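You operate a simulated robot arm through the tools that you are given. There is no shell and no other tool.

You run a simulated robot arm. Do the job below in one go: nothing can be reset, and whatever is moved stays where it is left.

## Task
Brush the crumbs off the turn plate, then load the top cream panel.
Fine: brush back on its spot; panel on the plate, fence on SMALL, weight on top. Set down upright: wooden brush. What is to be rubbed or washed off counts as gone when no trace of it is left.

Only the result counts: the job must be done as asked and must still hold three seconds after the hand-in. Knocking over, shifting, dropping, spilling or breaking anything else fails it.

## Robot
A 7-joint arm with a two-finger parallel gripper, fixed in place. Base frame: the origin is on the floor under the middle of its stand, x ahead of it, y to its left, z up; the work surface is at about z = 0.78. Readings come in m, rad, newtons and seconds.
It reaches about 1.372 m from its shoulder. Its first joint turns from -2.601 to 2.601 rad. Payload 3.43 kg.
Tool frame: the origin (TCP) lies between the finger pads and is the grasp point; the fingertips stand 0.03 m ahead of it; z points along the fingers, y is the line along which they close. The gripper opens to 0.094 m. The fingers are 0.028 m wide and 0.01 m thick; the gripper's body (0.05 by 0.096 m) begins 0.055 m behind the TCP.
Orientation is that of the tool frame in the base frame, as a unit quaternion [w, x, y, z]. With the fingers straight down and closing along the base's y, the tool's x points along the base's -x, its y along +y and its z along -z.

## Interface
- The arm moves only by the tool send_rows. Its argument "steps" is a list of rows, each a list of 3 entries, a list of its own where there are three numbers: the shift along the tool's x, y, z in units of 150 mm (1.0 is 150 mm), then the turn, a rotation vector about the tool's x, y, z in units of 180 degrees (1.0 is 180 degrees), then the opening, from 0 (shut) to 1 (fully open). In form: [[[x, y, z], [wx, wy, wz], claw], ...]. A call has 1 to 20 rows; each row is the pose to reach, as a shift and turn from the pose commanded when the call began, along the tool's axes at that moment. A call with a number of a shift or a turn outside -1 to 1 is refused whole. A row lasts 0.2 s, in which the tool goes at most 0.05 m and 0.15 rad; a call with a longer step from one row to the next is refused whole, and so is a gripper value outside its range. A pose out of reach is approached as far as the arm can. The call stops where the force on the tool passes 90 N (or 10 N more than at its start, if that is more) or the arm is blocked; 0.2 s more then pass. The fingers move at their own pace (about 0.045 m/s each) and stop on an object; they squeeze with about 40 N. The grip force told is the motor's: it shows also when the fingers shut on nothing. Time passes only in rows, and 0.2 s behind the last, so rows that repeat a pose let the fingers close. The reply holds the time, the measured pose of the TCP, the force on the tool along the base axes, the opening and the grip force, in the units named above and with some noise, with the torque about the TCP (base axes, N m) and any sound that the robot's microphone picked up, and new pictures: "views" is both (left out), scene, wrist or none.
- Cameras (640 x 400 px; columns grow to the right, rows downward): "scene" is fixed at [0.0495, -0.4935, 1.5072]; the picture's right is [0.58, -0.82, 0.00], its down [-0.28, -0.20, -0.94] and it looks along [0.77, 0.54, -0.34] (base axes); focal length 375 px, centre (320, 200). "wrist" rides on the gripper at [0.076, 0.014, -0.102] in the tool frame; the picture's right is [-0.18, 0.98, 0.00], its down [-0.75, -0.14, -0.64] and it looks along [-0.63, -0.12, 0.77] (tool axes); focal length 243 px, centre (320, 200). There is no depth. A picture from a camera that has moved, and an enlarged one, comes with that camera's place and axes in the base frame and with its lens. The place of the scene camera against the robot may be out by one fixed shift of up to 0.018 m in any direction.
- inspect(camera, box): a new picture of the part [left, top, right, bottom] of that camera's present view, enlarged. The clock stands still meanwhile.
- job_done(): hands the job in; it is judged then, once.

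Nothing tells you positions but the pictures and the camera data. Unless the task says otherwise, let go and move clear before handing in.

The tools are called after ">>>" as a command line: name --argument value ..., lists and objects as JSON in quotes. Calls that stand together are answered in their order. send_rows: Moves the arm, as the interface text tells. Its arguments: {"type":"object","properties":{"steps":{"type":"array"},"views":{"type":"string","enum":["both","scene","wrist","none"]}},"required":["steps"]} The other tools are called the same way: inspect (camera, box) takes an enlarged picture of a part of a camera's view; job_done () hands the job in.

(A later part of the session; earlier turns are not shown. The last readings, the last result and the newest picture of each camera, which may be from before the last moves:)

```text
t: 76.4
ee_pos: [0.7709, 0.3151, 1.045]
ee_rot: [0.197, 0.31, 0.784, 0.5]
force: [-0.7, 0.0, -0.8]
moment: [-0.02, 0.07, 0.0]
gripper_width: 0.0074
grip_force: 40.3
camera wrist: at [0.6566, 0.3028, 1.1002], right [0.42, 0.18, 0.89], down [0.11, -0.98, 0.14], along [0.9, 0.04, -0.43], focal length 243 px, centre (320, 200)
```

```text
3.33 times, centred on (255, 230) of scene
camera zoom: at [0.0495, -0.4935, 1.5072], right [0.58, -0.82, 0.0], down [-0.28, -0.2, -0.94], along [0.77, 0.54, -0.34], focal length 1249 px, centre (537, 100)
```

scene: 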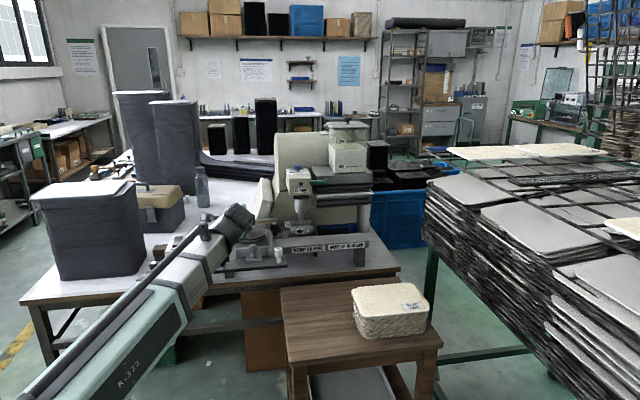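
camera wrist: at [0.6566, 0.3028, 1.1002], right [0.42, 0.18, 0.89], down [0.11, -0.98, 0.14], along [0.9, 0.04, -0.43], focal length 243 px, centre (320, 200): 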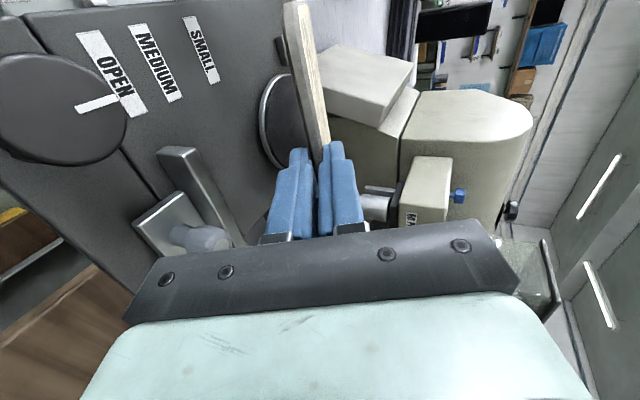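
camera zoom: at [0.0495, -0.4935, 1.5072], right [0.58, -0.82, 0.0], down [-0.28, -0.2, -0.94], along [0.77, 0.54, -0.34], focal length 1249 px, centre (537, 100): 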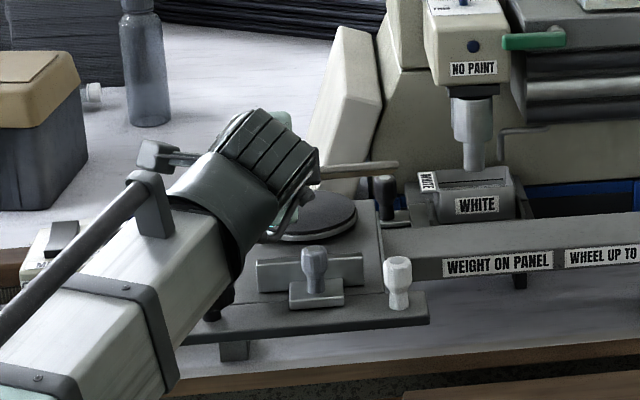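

The panel slides in over the fence at 25° with everything clear. I advance further until it is just above its resting place.

>>> send_rows --steps '[[[0, 0, 0.15], [0, 0, 0], 0], [[0, 0, 0.3], [0, 0, 0], 0], [[0, 0, 0.43], [0, 0, 0], 0]]' --views "both"

>>> inspect --camera "scene" --box '[200, 180, 310, 270]'

>>> inspect --camera "wrist" --box '[180, 0, 420, 240]'

```text
t: 77.2
ee_pos: [0.8115, 0.3576, 1.0154]
ee_rot: [0.198, 0.31, 0.784, 0.499]
force: [-0.8, 0.0, -1.2]
moment: [-0.05, 0.06, 0.01]
gripper_width: 0.0072
grip_force: 40.2
camera wrist: at [0.6976, 0.3446, 1.0724], right [0.42, 0.18, 0.89], down [0.11, -0.98, 0.14], along [0.9, 0.04, -0.43], focal length 243 px, centre (320, 200)
```

scene: 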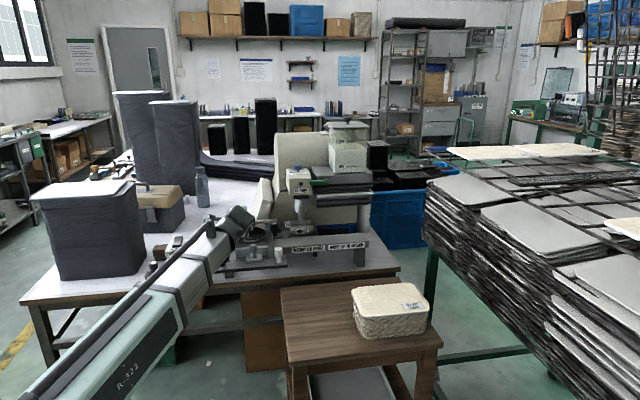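
wrist: 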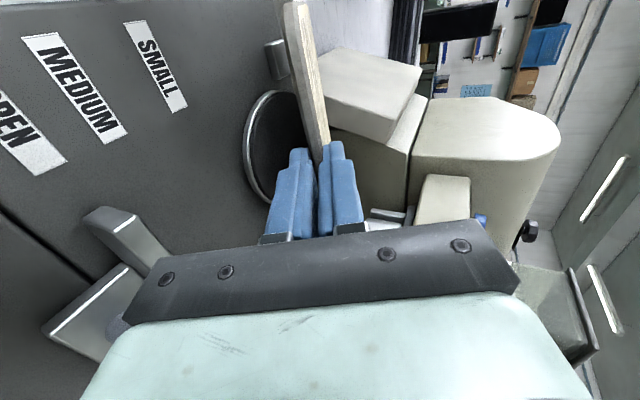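

```text
4.44 times, centred on (255, 225) of scene
camera zoom: at [0.0495, -0.4935, 1.5072], right [0.58, -0.82, 0.0], down [-0.28, -0.2, -0.94], along [0.77, 0.54, -0.34], focal length 1665 px, centre (609, 89)
```

zoom: 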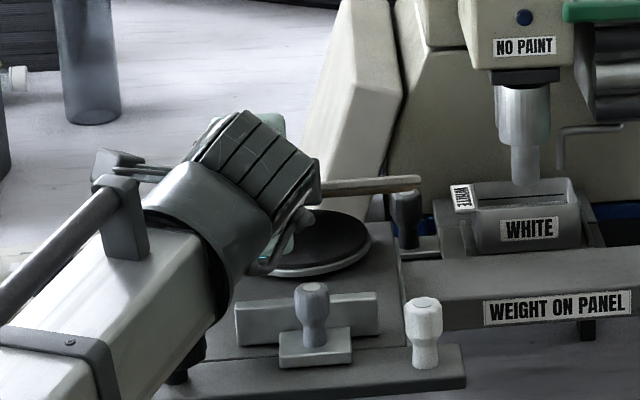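

```text
1.67 times, centred on (300, 120) of wrist
camera zoom: at [0.6976, 0.3446, 1.0724], right [0.42, 0.18, 0.89], down [0.11, -0.98, 0.14], along [0.9, 0.04, -0.43], focal length 404 px, centre (353, 333)
```

zoom: 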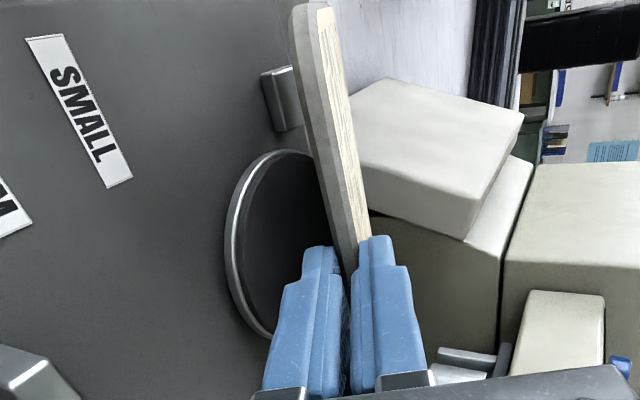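

The panel is right above its place, about 13 mm high. I lower it straight down in small steps until its far part touches the plate.

>>> send_rows --steps '[[[0, -0.02, 0.0093], [0, 0, 0], 0], [[0, -0.04, 0.0187], [0, 0, 0], 0], [[0, -0.055, 0.0257], [0, 0, 0], 0]]' --views "none"

>>> send_rows --steps '[[[0, -0.012, 0.0056], [0, 0, 0], 0], [[0, -0.02, 0.0093], [0, 0, 0], 0]]' --views "none"

```text
t: 78.0
ee_pos: [0.8127, 0.3565, 1.0077]
ee_rot: [0.197, 0.311, 0.784, 0.5]
force: [0.6, -0.2, -0.4]
moment: [-0.02, -0.01, -0.01]
gripper_width: 0.007
grip_force: 40.2
```

```text
t: 78.6
ee_pos: [0.8115, 0.3568, 1.004]
ee_rot: [0.198, 0.31, 0.784, 0.499]
force: [0.7, 0.1, 2.5]
moment: [0.11, -0.26, -0.14]
gripper_width: 0.0073
grip_force: 40.5
```

Light contact at z≈1.004, as predicted. I look before opening.

>>> inspect --camera "wrist" --box '[180, 0, 420, 240]'

>>> inspect --camera "scene" --box '[210, 190, 290, 260]'

```text
1.67 times, centred on (300, 120) of wrist
camera zoom: at [0.6969, 0.3444, 1.0605], right [0.42, 0.18, 0.89], down [0.11, -0.98, 0.14], along [0.9, 0.04, -0.43], focal length 404 px, centre (353, 333)
```

zoom: 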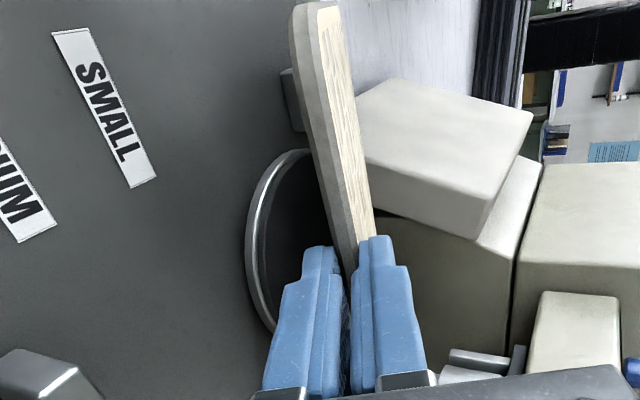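

```text
5.71 times, centred on (250, 225) of scene
camera zoom: at [0.0495, -0.4935, 1.5072], right [0.58, -0.82, 0.0], down [-0.28, -0.2, -0.94], along [0.77, 0.54, -0.34], focal length 2141 px, centre (720, 57)
```

zoom: 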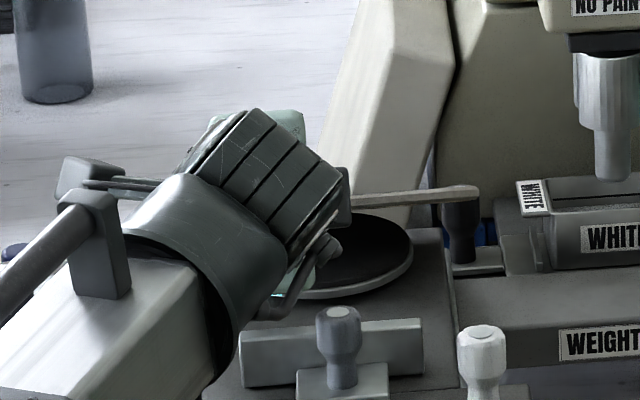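

The panel's middle rests on the plate's far rim. I open the gripper gradually so the lower finger lets the near edge down gently.

>>> send_rows --steps '[[[0, 0, 0], [0, 0, 0], 0.12], [[0, 0, 0], [0, 0, 0], 0.18], [[0, 0, 0], [0, 0, 0], 0.25], [[0, 0, 0], [0, 0, 0], 0.32], [[0, 0, 0], [0, 0, 0], 0.4], [[0, 0, 0], [0, 0, 0], 0.5], [[0, 0, 0], [0, 0, 0], 0.5]]' --views "both"

>>> inspect --camera "wrist" --box '[180, 0, 420, 240]'

>>> inspect --camera "scene" --box '[210, 190, 290, 260]'

```text
t: 80.2
ee_pos: [0.8104, 0.3563, 1.0032]
ee_rot: [0.198, 0.31, 0.784, 0.499]
force: [0.5, -0.5, -1.4]
moment: [-0.04, 0.01, -0.02]
gripper_width: 0.0472
grip_force: 0.1
camera wrist: at [0.6969, 0.3445, 1.0603], right [0.42, 0.18, 0.89], down [0.11, -0.98, 0.14], along [0.9, 0.04, -0.43], focal length 243 px, centre (320, 200)
```

scene: 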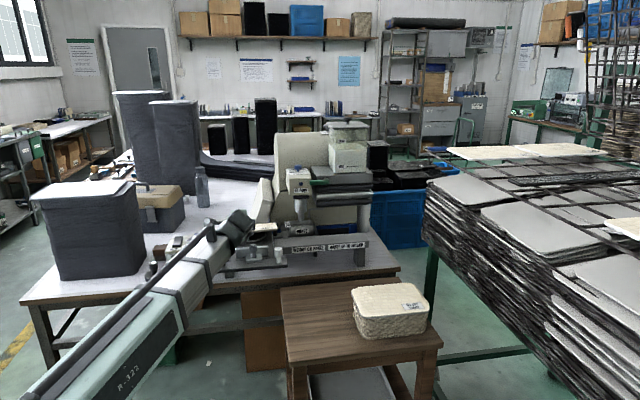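
wrist: 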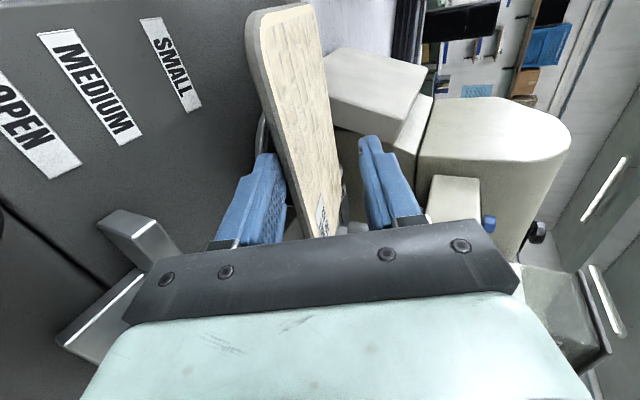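

```text
1.67 times, centred on (300, 120) of wrist
camera zoom: at [0.6969, 0.3445, 1.0603], right [0.42, 0.18, 0.89], down [0.11, -0.98, 0.14], along [0.9, 0.04, -0.43], focal length 404 px, centre (353, 333)
```

zoom: 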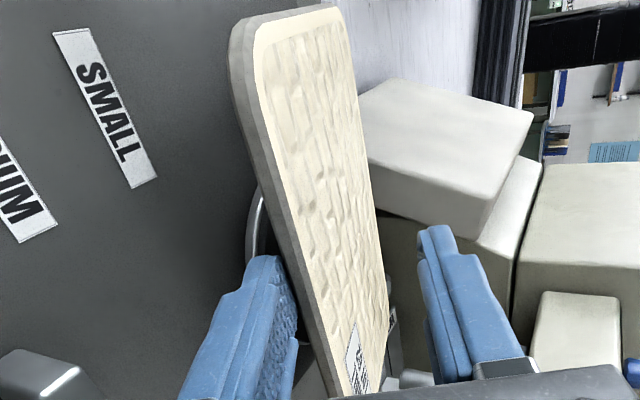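

```text
5.71 times, centred on (250, 225) of scene
camera zoom: at [0.0495, -0.4935, 1.5072], right [0.58, -0.82, 0.0], down [-0.28, -0.2, -0.94], along [0.77, 0.54, -0.34], focal length 2141 px, centre (720, 57)
```

zoom: 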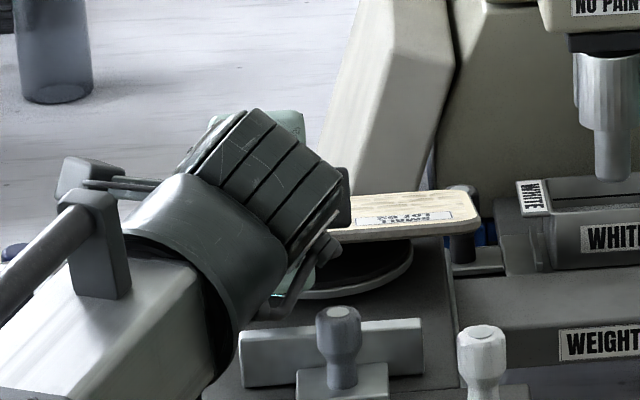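

The near edge now rests on the lower finger. I lower the hand a few millimetres more, then draw the fingers back along their own line so the panel settles flat on the plate.

>>> send_rows --steps '[[[0, -0.024, 0.011], [0, 0, 0], 0.5], [[0, -0.048, 0.022], [0, 0, 0], 0.5]]' --views "none"

>>> send_rows --steps '[[[0, 0, -0.15], [0, 0, 0], 0.5], [[0, 0, -0.4], [0, 0, 0], 0.5], [[0, 0, -0.65], [0, 0, 0], 0.5]]' --views "both"

>>> inspect --camera "wrist" --box '[180, 0, 420, 240]'

>>> inspect --camera "scene" --box '[200, 190, 300, 270]'

```text
t: 80.8
ee_pos: [0.8117, 0.3564, 0.9969]
ee_rot: [0.198, 0.311, 0.784, 0.5]
force: [-0.1, -0.4, 0.2]
moment: [-0.02, -0.01, -0.01]
gripper_width: 0.0473
grip_force: 0.0
```

```text
t: 81.6
ee_pos: [0.7489, 0.2913, 1.0369]
ee_rot: [0.198, 0.31, 0.784, 0.499]
force: [0.5, -0.6, -0.8]
moment: [-0.01, -0.04, 0.0]
gripper_width: 0.0469
grip_force: 0.0
camera wrist: at [0.6346, 0.2792, 1.0932], right [0.42, 0.18, 0.89], down [0.11, -0.98, 0.14], along [0.9, 0.04, -0.43], focal length 243 px, centre (320, 200)
```

scene: 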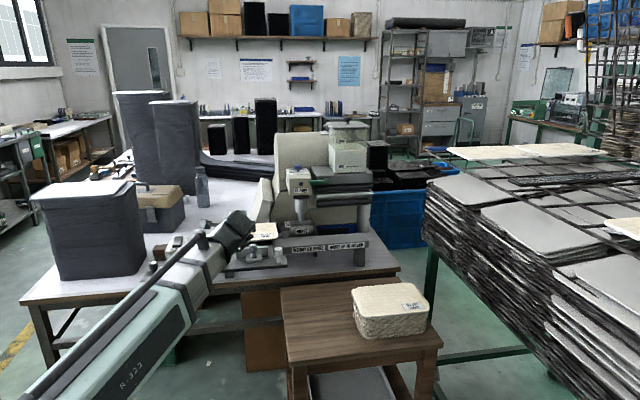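
wrist: 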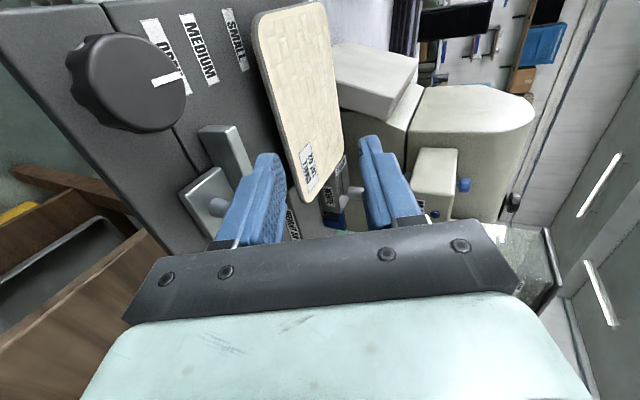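

```text
1.67 times, centred on (300, 120) of wrist
camera zoom: at [0.6346, 0.2792, 1.0932], right [0.42, 0.18, 0.89], down [0.11, -0.98, 0.14], along [0.9, 0.04, -0.43], focal length 404 px, centre (353, 333)
```

zoom: 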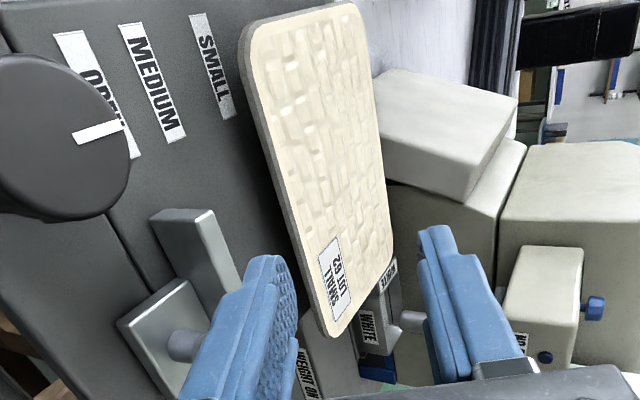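

```text
5.00 times, centred on (250, 230) of scene
camera zoom: at [0.0495, -0.4935, 1.5072], right [0.58, -0.82, 0.0], down [-0.28, -0.2, -0.94], along [0.77, 0.54, -0.34], focal length 1873 px, centre (670, 50)
```

zoom: 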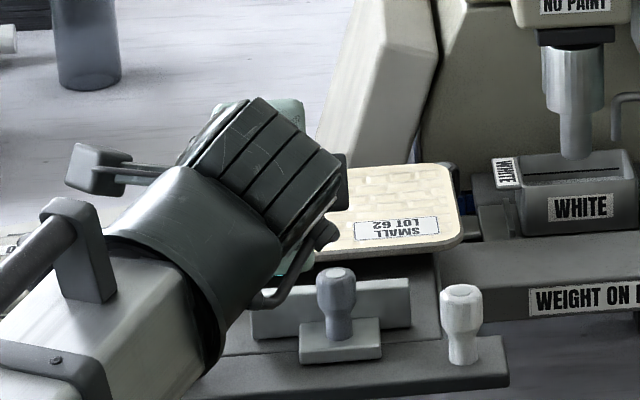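

The panel lies flat on the plate with its near edge right along the SMALL mark. I retract the hand up and back to see everything.

>>> send_rows --steps '[[[0, 0.1, -0.2], [0, 0, 0], 0.5], [[0, 0.25, -0.4], [0, 0, 0], 0.5], [[0, 0.4, -0.6], [0, 0, 0], 0.5], [[0, 0.6, -0.7], [0, 0, 0], 0.5]]' --views "both"

>>> inspect --camera "scene" --box '[180, 190, 300, 280]'

>>> inspect --camera "wrist" --box '[60, 0, 360, 220]'

```text
t: 82.6
ee_pos: [0.7113, 0.2495, 1.1625]
ee_rot: [0.198, 0.311, 0.785, 0.499]
force: [-0.1, 0.3, 0.0]
moment: [0.03, 0.01, 0.03]
gripper_width: 0.0471
grip_force: 0.1
camera wrist: at [0.5968, 0.2365, 1.2196], right [0.42, 0.18, 0.89], down [0.11, -0.98, 0.14], along [0.9, 0.04, -0.43], focal length 243 px, centre (320, 200)
```

scene: 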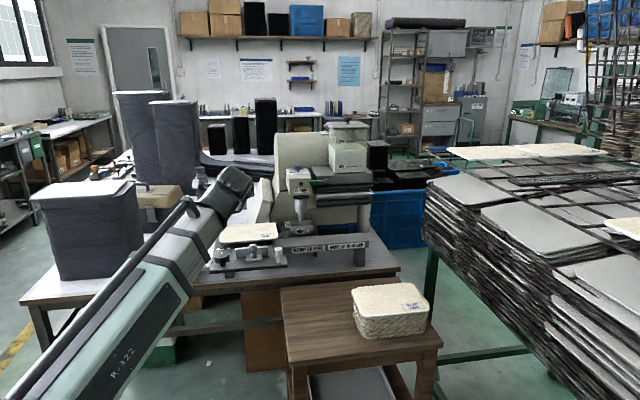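
wrist: 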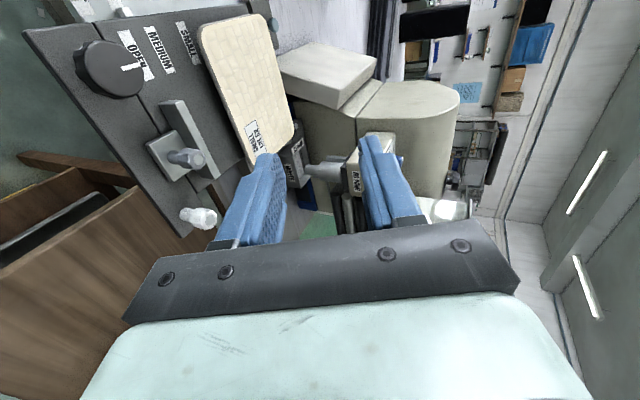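

```text
4.44 times, centred on (240, 235) of scene
camera zoom: at [0.0495, -0.4935, 1.5072], right [0.58, -0.82, 0.0], down [-0.28, -0.2, -0.94], along [0.77, 0.54, -0.34], focal length 1665 px, centre (676, 44)
```

zoom: 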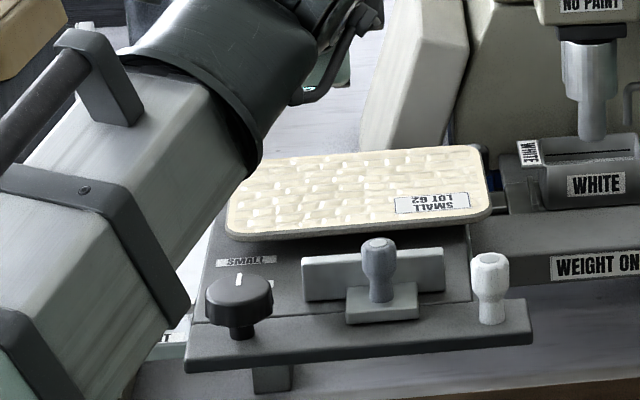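

```text
1.82 times, centred on (210, 110) of wrist
camera zoom: at [0.5968, 0.2365, 1.2196], right [0.42, 0.18, 0.89], down [0.11, -0.98, 0.14], along [0.9, 0.04, -0.43], focal length 441 px, centre (520, 364)
```

zoom: 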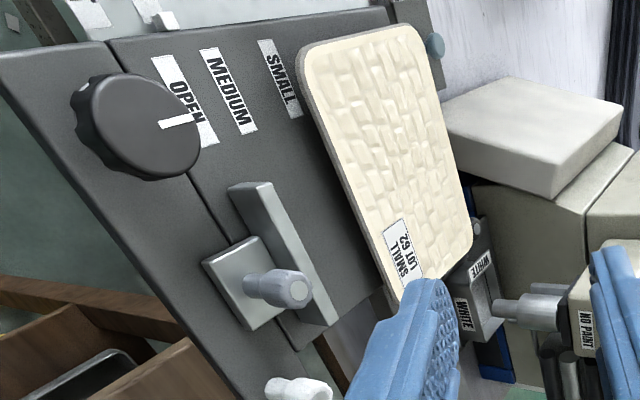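

The panel lies flat and square on the plate, its near edge at the SMALL mark. I now turn the hand back to pointing straight down, staying above the fixture, to work the fence handle.

>>> send_rows --steps '[[[0, 0.005, 0.07], [0.045, 0, 0], 0.5], [[0, 0.01, 0.14], [0.09, 0, 0], 0.5], [[0, 0.015, 0.21], [0.135, 0, 0], 0.5], [[0, 0.02, 0.28], [0.18, 0, 0], 0.5], [[0, 0.025, 0.35], [0.225, 0, 0], 0.5], [[0, 0.03, 0.42], [0.27, 0, 0], 0.5], [[0, 0.035, 0.49], [0.315, 0, 0], 0.5], [[0, 0.039, 0.556], [0.361, 0, 0], 0.5]]' --views "both"

```text
t: 84.4
ee_pos: [0.7661, 0.3071, 1.1334]
ee_rot: [0.0, 0.367, 0.93, 0.0]
force: [-0.7, -1.3, -0.4]
moment: [0.02, -0.01, 0.03]
gripper_width: 0.0469
grip_force: 0.0
camera wrist: at [0.7204, 0.3701, 1.2355], right [0.81, 0.59, 0.0], down [0.45, -0.62, 0.64], along [0.38, -0.52, -0.77], focal length 243 px, centre (320, 200)
```

scene: 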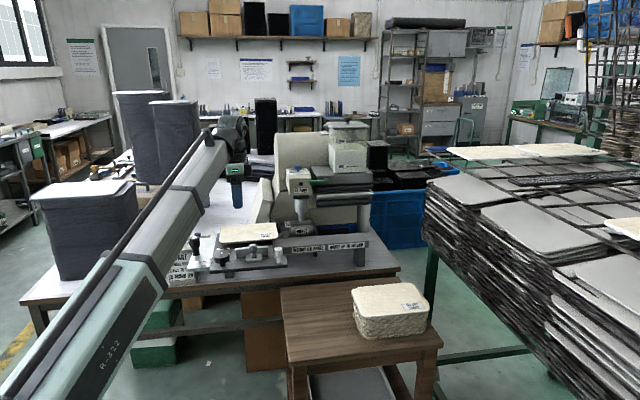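
wrist: 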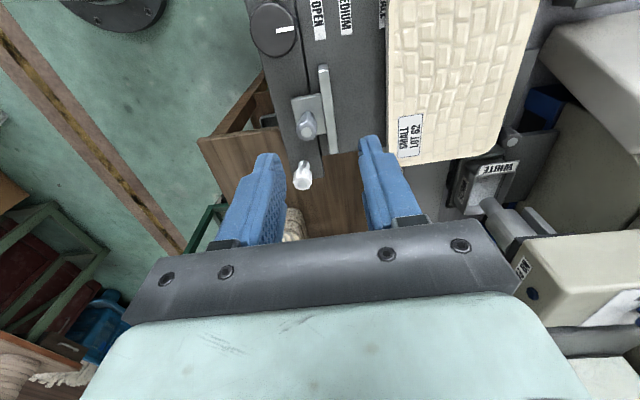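

The hand points straight down again and this view shows fence, marks and panel from above. I enlarge it to measure.

>>> inspect --camera "wrist" --box '[230, 0, 550, 200]'

>>> inspect --camera "wrist" --box '[240, 0, 400, 110]'

```text
2.00 times, centred on (390, 100) of wrist
camera zoom: at [0.7204, 0.3701, 1.2355], right [0.81, 0.59, 0.0], down [0.45, -0.62, 0.64], along [0.38, -0.52, -0.77], focal length 485 px, centre (180, 400)
```

zoom: 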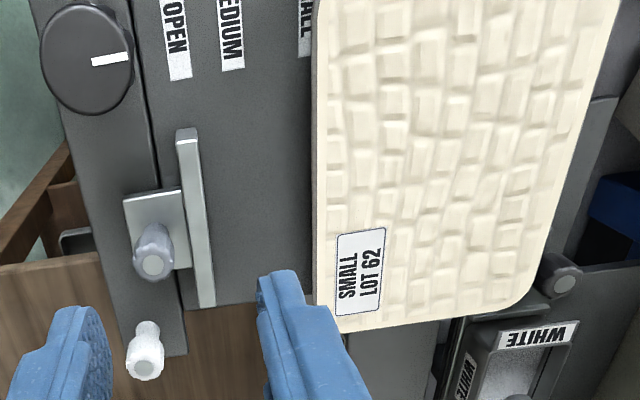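

```text
3.64 times, centred on (320, 55) of wrist
camera zoom: at [0.7204, 0.3701, 1.2355], right [0.81, 0.59, 0.0], down [0.45, -0.62, 0.64], along [0.38, -0.52, -0.77], focal length 882 px, centre (320, 727)
```

zoom: 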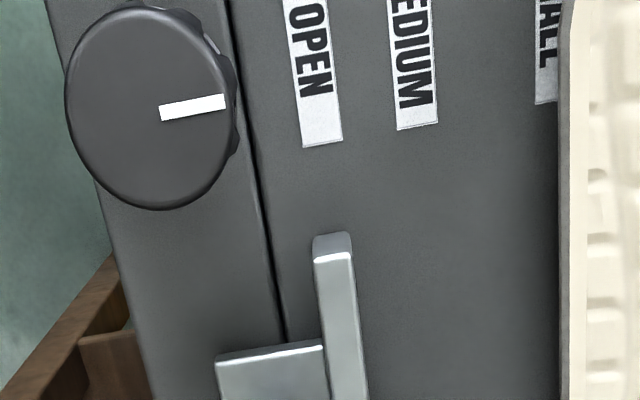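

The fence stands exactly at OPEN; SMALL is about 68 mm further toward the plate, just meeting the panel's edge. I turn the hand 90° so that it can take the fence handle from both sides.

>>> send_rows --steps '[[[0, 0, 0.02], [0, 0, -0.042], 0.6], [[0, 0, 0.04], [0, 0, -0.084], 0.7], [[0, 0, 0.06], [0, 0, -0.126], 0.7], [[0, 0, 0.08], [0, 0, -0.168], 0.7], [[0, 0, 0.1], [0, 0, -0.21], 0.7], [[0, 0, 0.12], [0, 0, -0.252], 0.7], [[0, 0, 0.14], [0, 0, -0.294], 0.7], [[0, 0, 0.16], [0, 0, -0.336], 0.7], [[0, 0, 0.18], [0, 0, -0.378], 0.7], [[0, 0, 0.2], [0, 0, -0.42], 0.7], [[0, 0, 0.2], [0, 0, -0.462], 0.7], [[0, 0, 0.2], [0, 0, -0.502], 0.7]]' --views "both"

>>> inspect --camera "wrist" --box '[200, 0, 480, 200]'

```text
t: 87.0
ee_pos: [0.7649, 0.307, 1.1041]
ee_rot: [0.0, -0.402, 0.916, 0.001]
force: [-0.4, 0.4, -0.1]
moment: [0.0, 0.03, 0.03]
gripper_width: 0.0656
grip_force: 0.0
camera wrist: at [0.7036, 0.2604, 1.2063], right [-0.6, 0.8, 0.0], down [0.61, 0.46, 0.64], along [0.51, 0.38, -0.77], focal length 243 px, centre (320, 200)
```

scene: 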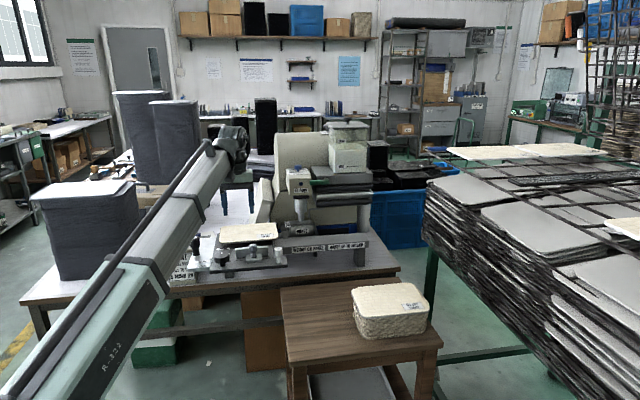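
wrist: 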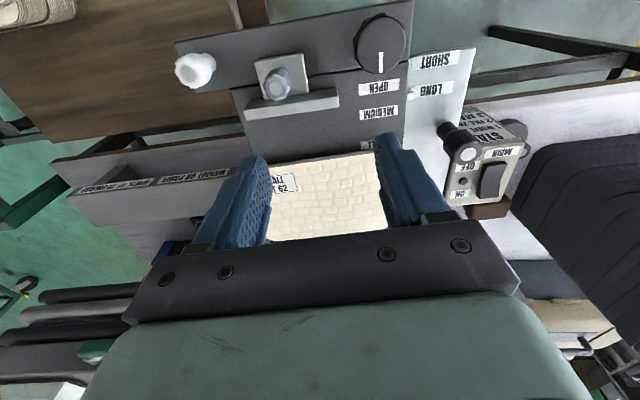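

```text
2.00 times, centred on (340, 100) of wrist
camera zoom: at [0.7036, 0.2604, 1.2063], right [-0.6, 0.8, 0.0], down [0.61, 0.46, 0.64], along [0.51, 0.38, -0.77], focal length 485 px, centre (280, 400)
```

zoom: 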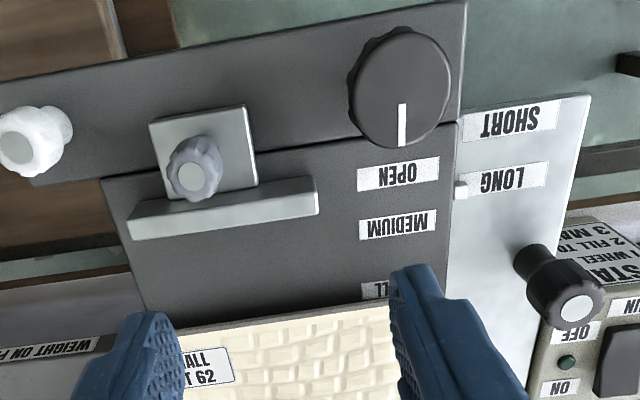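

The handle's axis is at about (0.777, 0.2665). I move over it and down to just above its top, then check alignment.

>>> send_rows --steps '[[[0.07, -0.12, 0], [0, 0, 0], 0.7], [[0.144, -0.242, 0.1], [0, 0, 0], 0.7], [[0.144, -0.242, 0.3], [0, 0, 0], 0.7], [[0.144, -0.242, 0.5], [0, 0, 0], 0.7]]' --views "both"

>>> inspect --camera "wrist" --box '[200, 20, 440, 200]'

>>> inspect --camera "scene" --box '[200, 190, 310, 270]'

```text
t: 88.0
ee_pos: [0.7774, 0.2669, 1.0284]
ee_rot: [0.001, -0.401, 0.916, 0.0]
force: [-0.4, 0.7, -0.1]
moment: [0.01, 0.02, -0.01]
gripper_width: 0.0658
grip_force: 0.1
camera wrist: at [0.7152, 0.2194, 1.132], right [-0.6, 0.8, 0.0], down [0.62, 0.46, 0.64], along [0.52, 0.38, -0.77], focal length 243 px, centre (320, 200)
```

scene: 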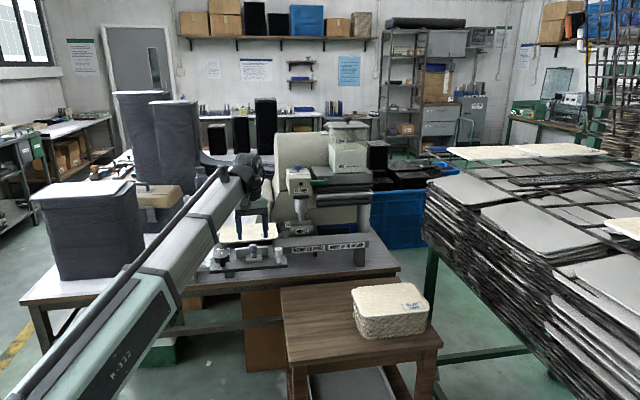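
wrist: 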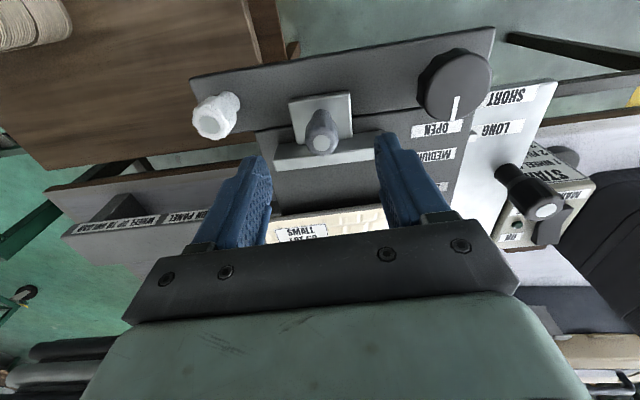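

```text
2.22 times, centred on (320, 110) of wrist
camera zoom: at [0.7152, 0.2194, 1.132], right [-0.6, 0.8, 0.0], down [0.62, 0.46, 0.64], along [0.52, 0.38, -0.77], focal length 539 px, centre (320, 400)
```

zoom: 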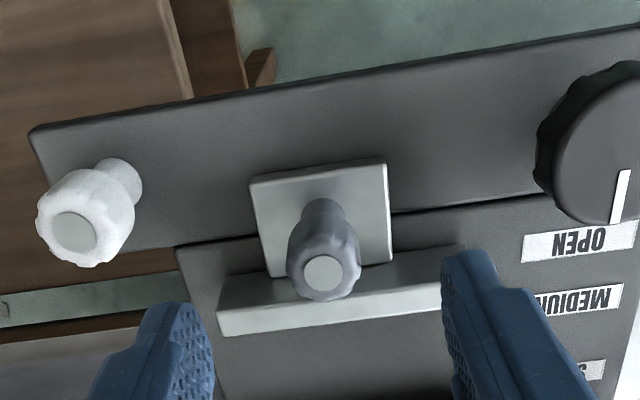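

```text
5.00 times, centred on (255, 230) of scene
camera zoom: at [0.0495, -0.4935, 1.5072], right [0.58, -0.82, 0.0], down [-0.28, -0.2, -0.94], along [0.77, 0.54, -0.34], focal length 1873 px, centre (645, 50)
```

zoom: 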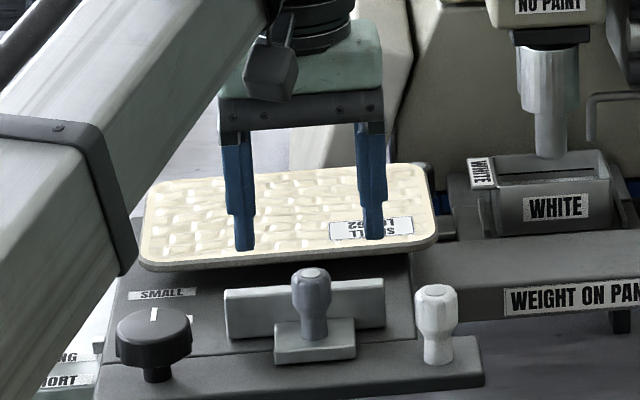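

The handle is centred between the fingers and clear of the white knob. I narrow the fingers slightly and lower them around the handle.

>>> send_rows --steps '[[[0, 0, 0], [0, 0, 0], 0.55], [[0, 0, 0.1], [0, 0, 0], 0.55], [[0, 0, 0.2], [0, 0, 0], 0.55], [[0, 0, 0.3], [0, 0, 0], 0.55], [[0, 0, 0.36], [0, 0, 0], 0.55]]' --views "both"

>>> inspect --camera "scene" --box '[200, 190, 310, 270]'

```text
t: 89.2
ee_pos: [0.7781, 0.2667, 0.9744]
ee_rot: [0.0, -0.4, 0.916, 0.0]
force: [1.0, 0.2, -0.2]
moment: [0.03, 0.03, -0.01]
gripper_width: 0.0516
grip_force: 0.1
camera wrist: at [0.7155, 0.2201, 1.0774], right [-0.6, 0.8, 0.0], down [0.62, 0.46, 0.64], along [0.52, 0.38, -0.77], focal length 243 px, centre (320, 200)
```

scene: 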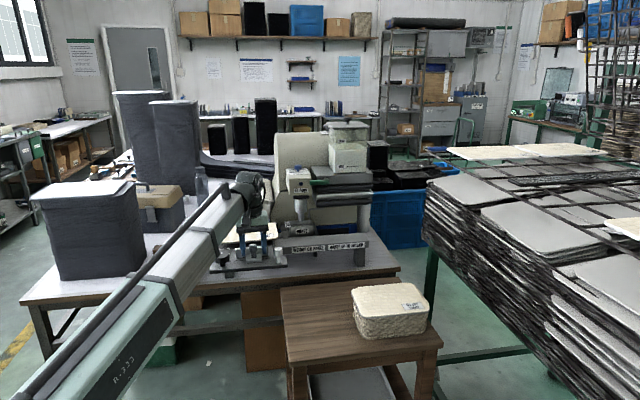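
wrist: 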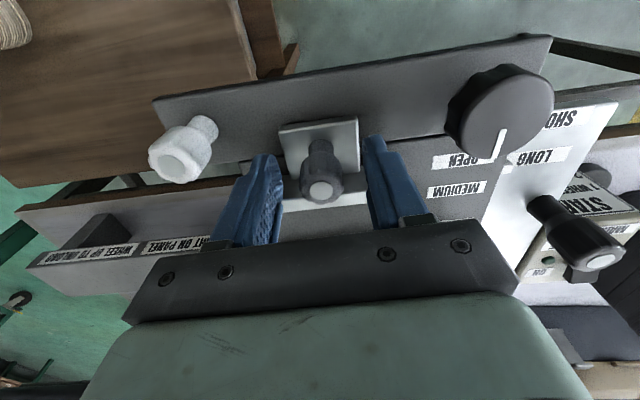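

```text
5.00 times, centred on (255, 230) of scene
camera zoom: at [0.0495, -0.4935, 1.5072], right [0.58, -0.82, 0.0], down [-0.28, -0.2, -0.94], along [0.77, 0.54, -0.34], focal length 1873 px, centre (645, 50)
```

zoom: 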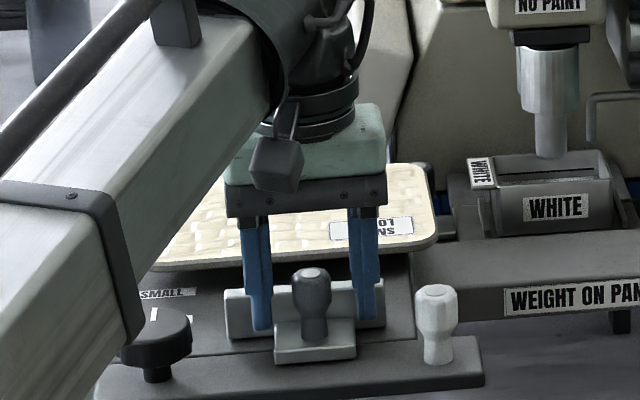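

The fingers straddle the handle. I close on it.

>>> send_rows --steps '[[[0, 0, 0], [0, 0, 0], 0.35], [[0, 0, 0], [0, 0, 0], 0.2], [[0, 0, 0], [0, 0, 0], 0], [[0, 0, 0], [0, 0, 0], 0]]' --views "none"

>>> inspect --camera "scene" --box '[200, 190, 310, 270]'

>>> inspect --camera "wrist" --box '[140, 20, 640, 240]'

```text
t: 90.2
ee_pos: [0.7761, 0.2668, 0.975]
ee_rot: [0.0, -0.4, 0.916, 0.0]
force: [-3.2, 2.2, -2.0]
moment: [0.05, -0.02, 0.03]
gripper_width: 0.0229
grip_force: 44.9
```

```text
5.00 times, centred on (255, 230) of scene
camera zoom: at [0.0495, -0.4935, 1.5072], right [0.58, -0.82, 0.0], down [-0.28, -0.2, -0.94], along [0.77, 0.54, -0.34], focal length 1873 px, centre (645, 50)
```

zoom: 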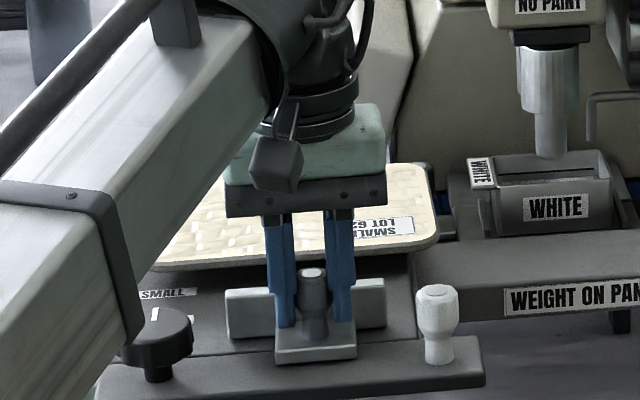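

```text
1.28 times, centred on (390, 130) of wrist
camera zoom: at [0.7154, 0.2203, 1.0773], right [-0.6, 0.8, 0.0], down [0.62, 0.46, 0.64], along [0.52, 0.38, -0.77], focal length 311 px, centre (230, 290)
```

zoom: 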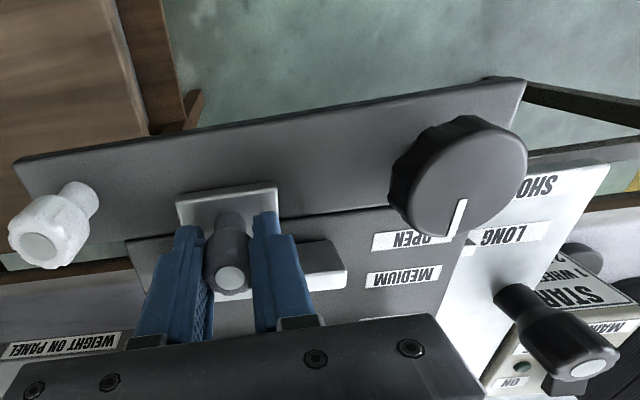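

The handle is held. I push the fence gently toward the plate by 10 mm first and watch the force.

>>> send_rows --steps '[[[-0.02, 0, 0], [0, 0, 0], 0], [[-0.045, 0, 0], [0, 0, 0], 0], [[-0.07, 0, 0], [0, 0, 0], 0]]' --views "none"

>>> inspect --camera "scene" --box '[200, 190, 310, 270]'

```text
t: 91.0
ee_pos: [0.7862, 0.2755, 0.9745]
ee_rot: [0.0, -0.399, 0.917, 0.0]
force: [-2.3, 0.7, 1.0]
moment: [-0.38, 0.39, 0.01]
gripper_width: 0.0229
grip_force: 45.1
```

```text
5.00 times, centred on (255, 230) of scene
camera zoom: at [0.0495, -0.4935, 1.5072], right [0.58, -0.82, 0.0], down [-0.28, -0.2, -0.94], along [0.77, 0.54, -0.34], focal length 1873 px, centre (645, 50)
```

zoom: 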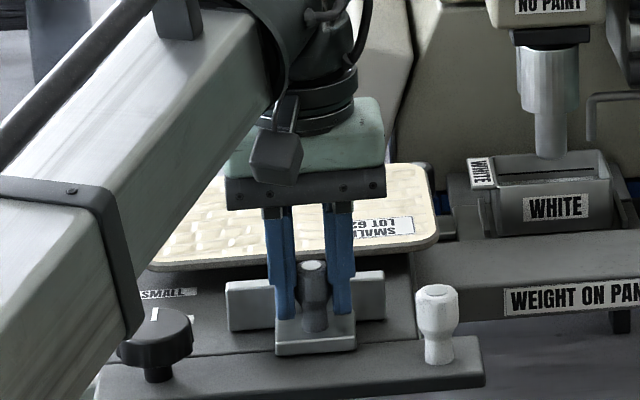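

The fence slides easily. I continue pushing it to about 55 mm of travel and look.

>>> send_rows --steps '[[[-0.06, 0, 0], [0, 0, 0], 0], [[-0.12, 0, 0], [0, 0, 0], 0], [[-0.18, 0, 0], [0, 0, 0], 0], [[-0.24, 0, 0], [0, 0, 0], 0], [[-0.29, 0, 0], [0, 0, 0], 0]]' --views "both"

>>> inspect --camera "scene" --box '[200, 190, 310, 270]'

>>> inspect --camera "wrist" --box '[240, 60, 500, 240]'

```text
t: 92.2
ee_pos: [0.8149, 0.3054, 0.9742]
ee_rot: [0.0, -0.399, 0.917, 0.0]
force: [2.1, -3.2, 5.4]
moment: [-0.3, 0.29, 0.08]
gripper_width: 0.023
grip_force: 45.2
camera wrist: at [0.7534, 0.2595, 1.0773], right [-0.59, 0.8, 0.0], down [0.62, 0.46, 0.64], along [0.52, 0.38, -0.77], focal length 243 px, centre (320, 200)
```

scene: 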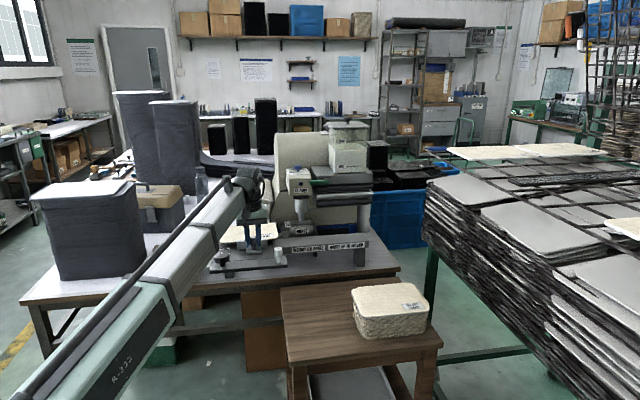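
wrist: 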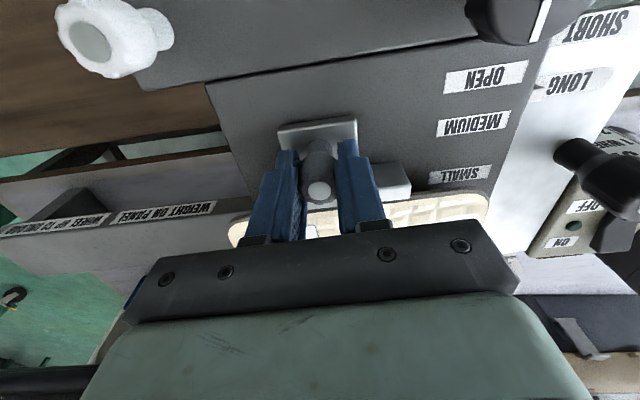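

```text
5.00 times, centred on (255, 230) of scene
camera zoom: at [0.0495, -0.4935, 1.5072], right [0.58, -0.82, 0.0], down [-0.28, -0.2, -0.94], along [0.77, 0.54, -0.34], focal length 1873 px, centre (645, 50)
```

zoom: 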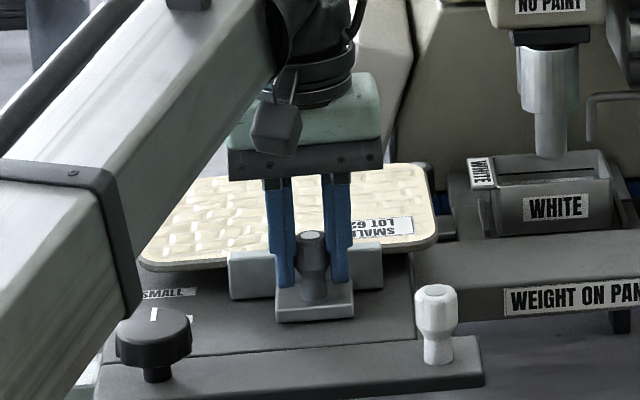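

```text
2.22 times, centred on (370, 150) of wrist
camera zoom: at [0.7534, 0.2595, 1.0773], right [-0.59, 0.8, 0.0], down [0.62, 0.46, 0.64], along [0.52, 0.38, -0.77], focal length 539 px, centre (209, 311)
```

zoom: 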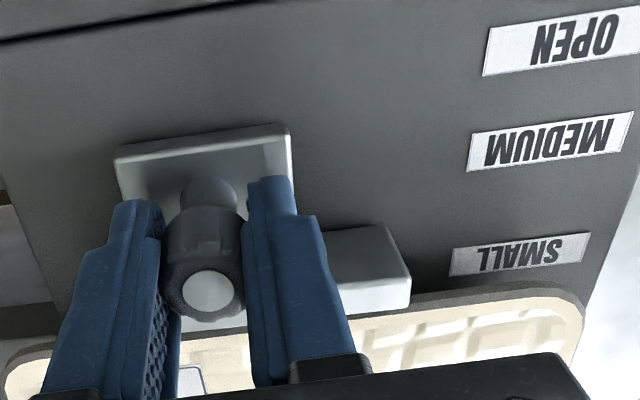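

The fence now stands between MEDIUM and SMALL; I compute about 18 mm more to bring it exactly in line with the SMALL mark, gently pushing the panel's edge along. I go on in small steps.

>>> send_rows --steps '[[[-0.03, 0, 0], [0, 0, 0], 0], [[-0.06, 0, 0], [0, 0, 0], 0], [[-0.09, 0, 0], [0, 0, 0], 0]]' --views "both"

>>> inspect --camera "scene" --box '[200, 190, 310, 270]'

>>> inspect --camera "wrist" --box '[240, 60, 500, 240]'

```text
t: 93.0
ee_pos: [0.8244, 0.3148, 0.9741]
ee_rot: [0.0, -0.4, 0.916, 0.0]
force: [6.7, -10.2, 13.0]
moment: [-0.27, -0.06, 0.07]
gripper_width: 0.0228
grip_force: 44.7
camera wrist: at [0.7628, 0.2691, 1.0772], right [-0.59, 0.8, 0.0], down [0.62, 0.46, 0.64], along [0.52, 0.38, -0.77], focal length 243 px, centre (320, 200)
```

scene: 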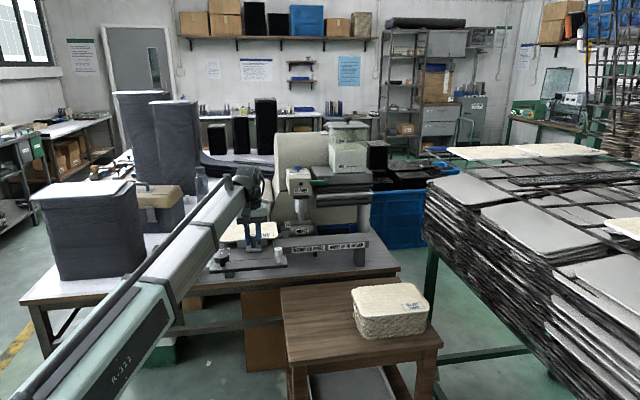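
wrist: 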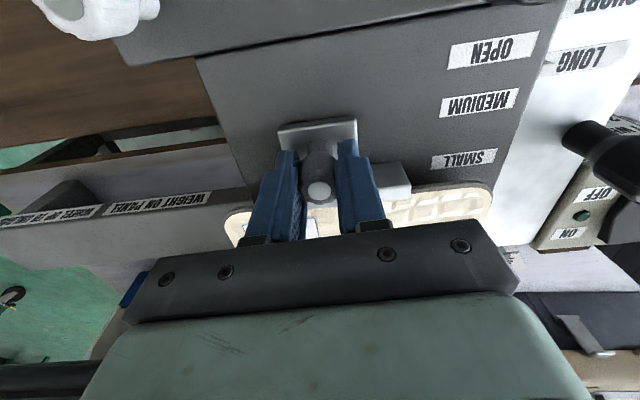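

```text
5.00 times, centred on (255, 230) of scene
camera zoom: at [0.0495, -0.4935, 1.5072], right [0.58, -0.82, 0.0], down [-0.28, -0.2, -0.94], along [0.77, 0.54, -0.34], focal length 1873 px, centre (645, 50)
```

zoom: 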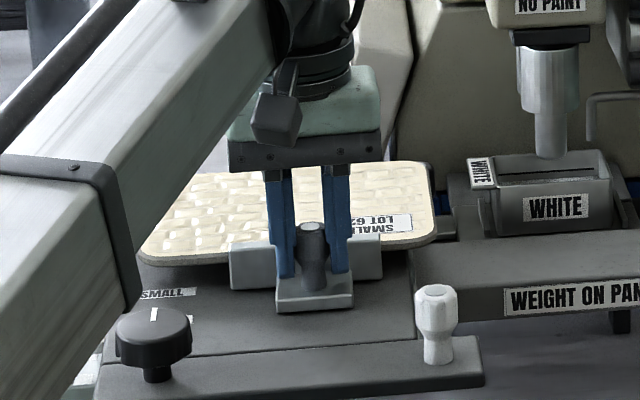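

```text
2.22 times, centred on (370, 150) of wrist
camera zoom: at [0.7628, 0.2691, 1.0772], right [-0.59, 0.8, 0.0], down [0.62, 0.46, 0.64], along [0.52, 0.38, -0.77], focal length 539 px, centre (209, 311)
```

zoom: 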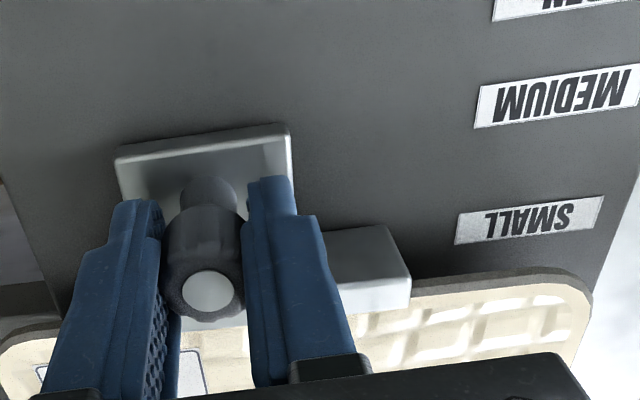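

The fence is now about 2 mm short of the SMALL mark; the rail runs at exactly 45°, which explains the small side force. I relieve that and push the last 2 mm.

>>> send_rows --steps '[[[0, -0.009, 0], [0, 0, 0], 0], [[0, -0.018, 0], [0, 0, 0], 0], [[-0.013, -0.018, 0], [0, 0, 0], 0], [[-0.013, -0.018, 0], [0, 0, 0], 0]]' --views "both"

>>> inspect --camera "wrist" --box '[240, 60, 500, 240]'

>>> inspect --camera "scene" --box '[200, 190, 310, 270]'

```text
t: 94.0
ee_pos: [0.8244, 0.316, 0.9754]
ee_rot: [-0.002, -0.4, 0.916, 0.001]
force: [-10.8, -8.9, -3.2]
moment: [0.46, -0.24, 0.1]
gripper_width: 0.0227
grip_force: 44.7
camera wrist: at [0.7638, 0.2691, 1.0775], right [-0.6, 0.8, 0.0], down [0.62, 0.46, 0.64], along [0.51, 0.38, -0.77], focal length 243 px, centre (320, 200)
```

scene: 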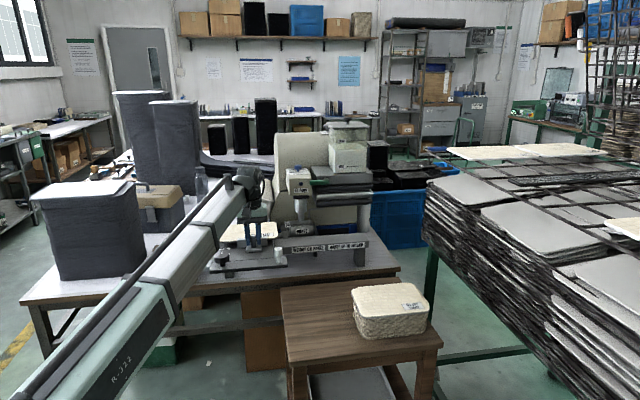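
wrist: 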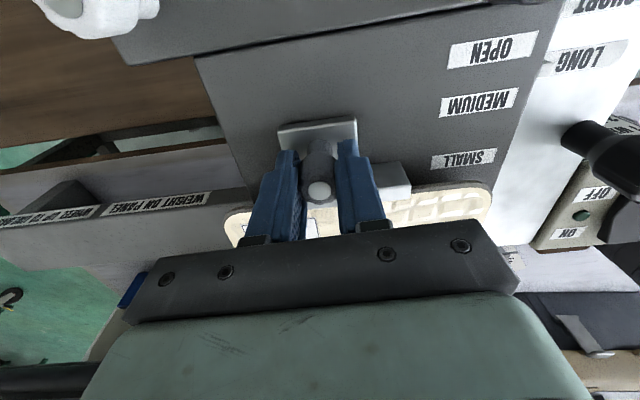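

```text
2.22 times, centred on (370, 150) of wrist
camera zoom: at [0.7638, 0.2691, 1.0775], right [-0.6, 0.8, 0.0], down [0.62, 0.46, 0.64], along [0.51, 0.38, -0.77], focal length 539 px, centre (209, 311)
```

zoom: 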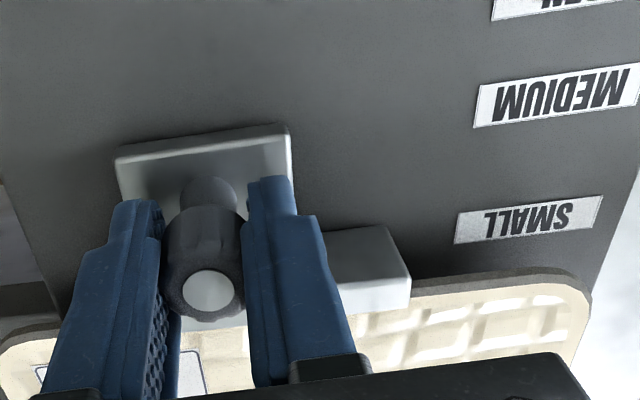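

```text
5.00 times, centred on (255, 230) of scene
camera zoom: at [0.0495, -0.4935, 1.5072], right [0.58, -0.82, 0.0], down [-0.28, -0.2, -0.94], along [0.77, 0.54, -0.34], focal length 1873 px, centre (645, 50)
```

zoom: 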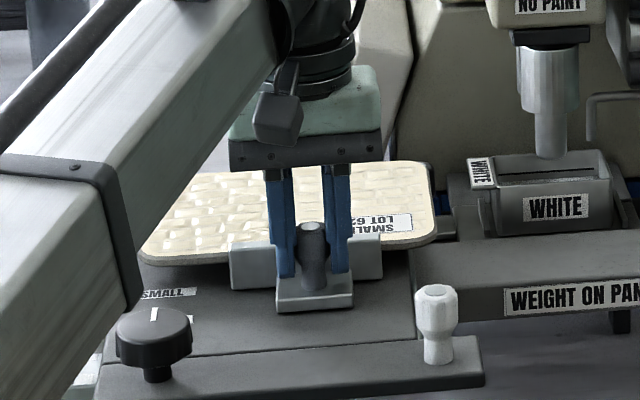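

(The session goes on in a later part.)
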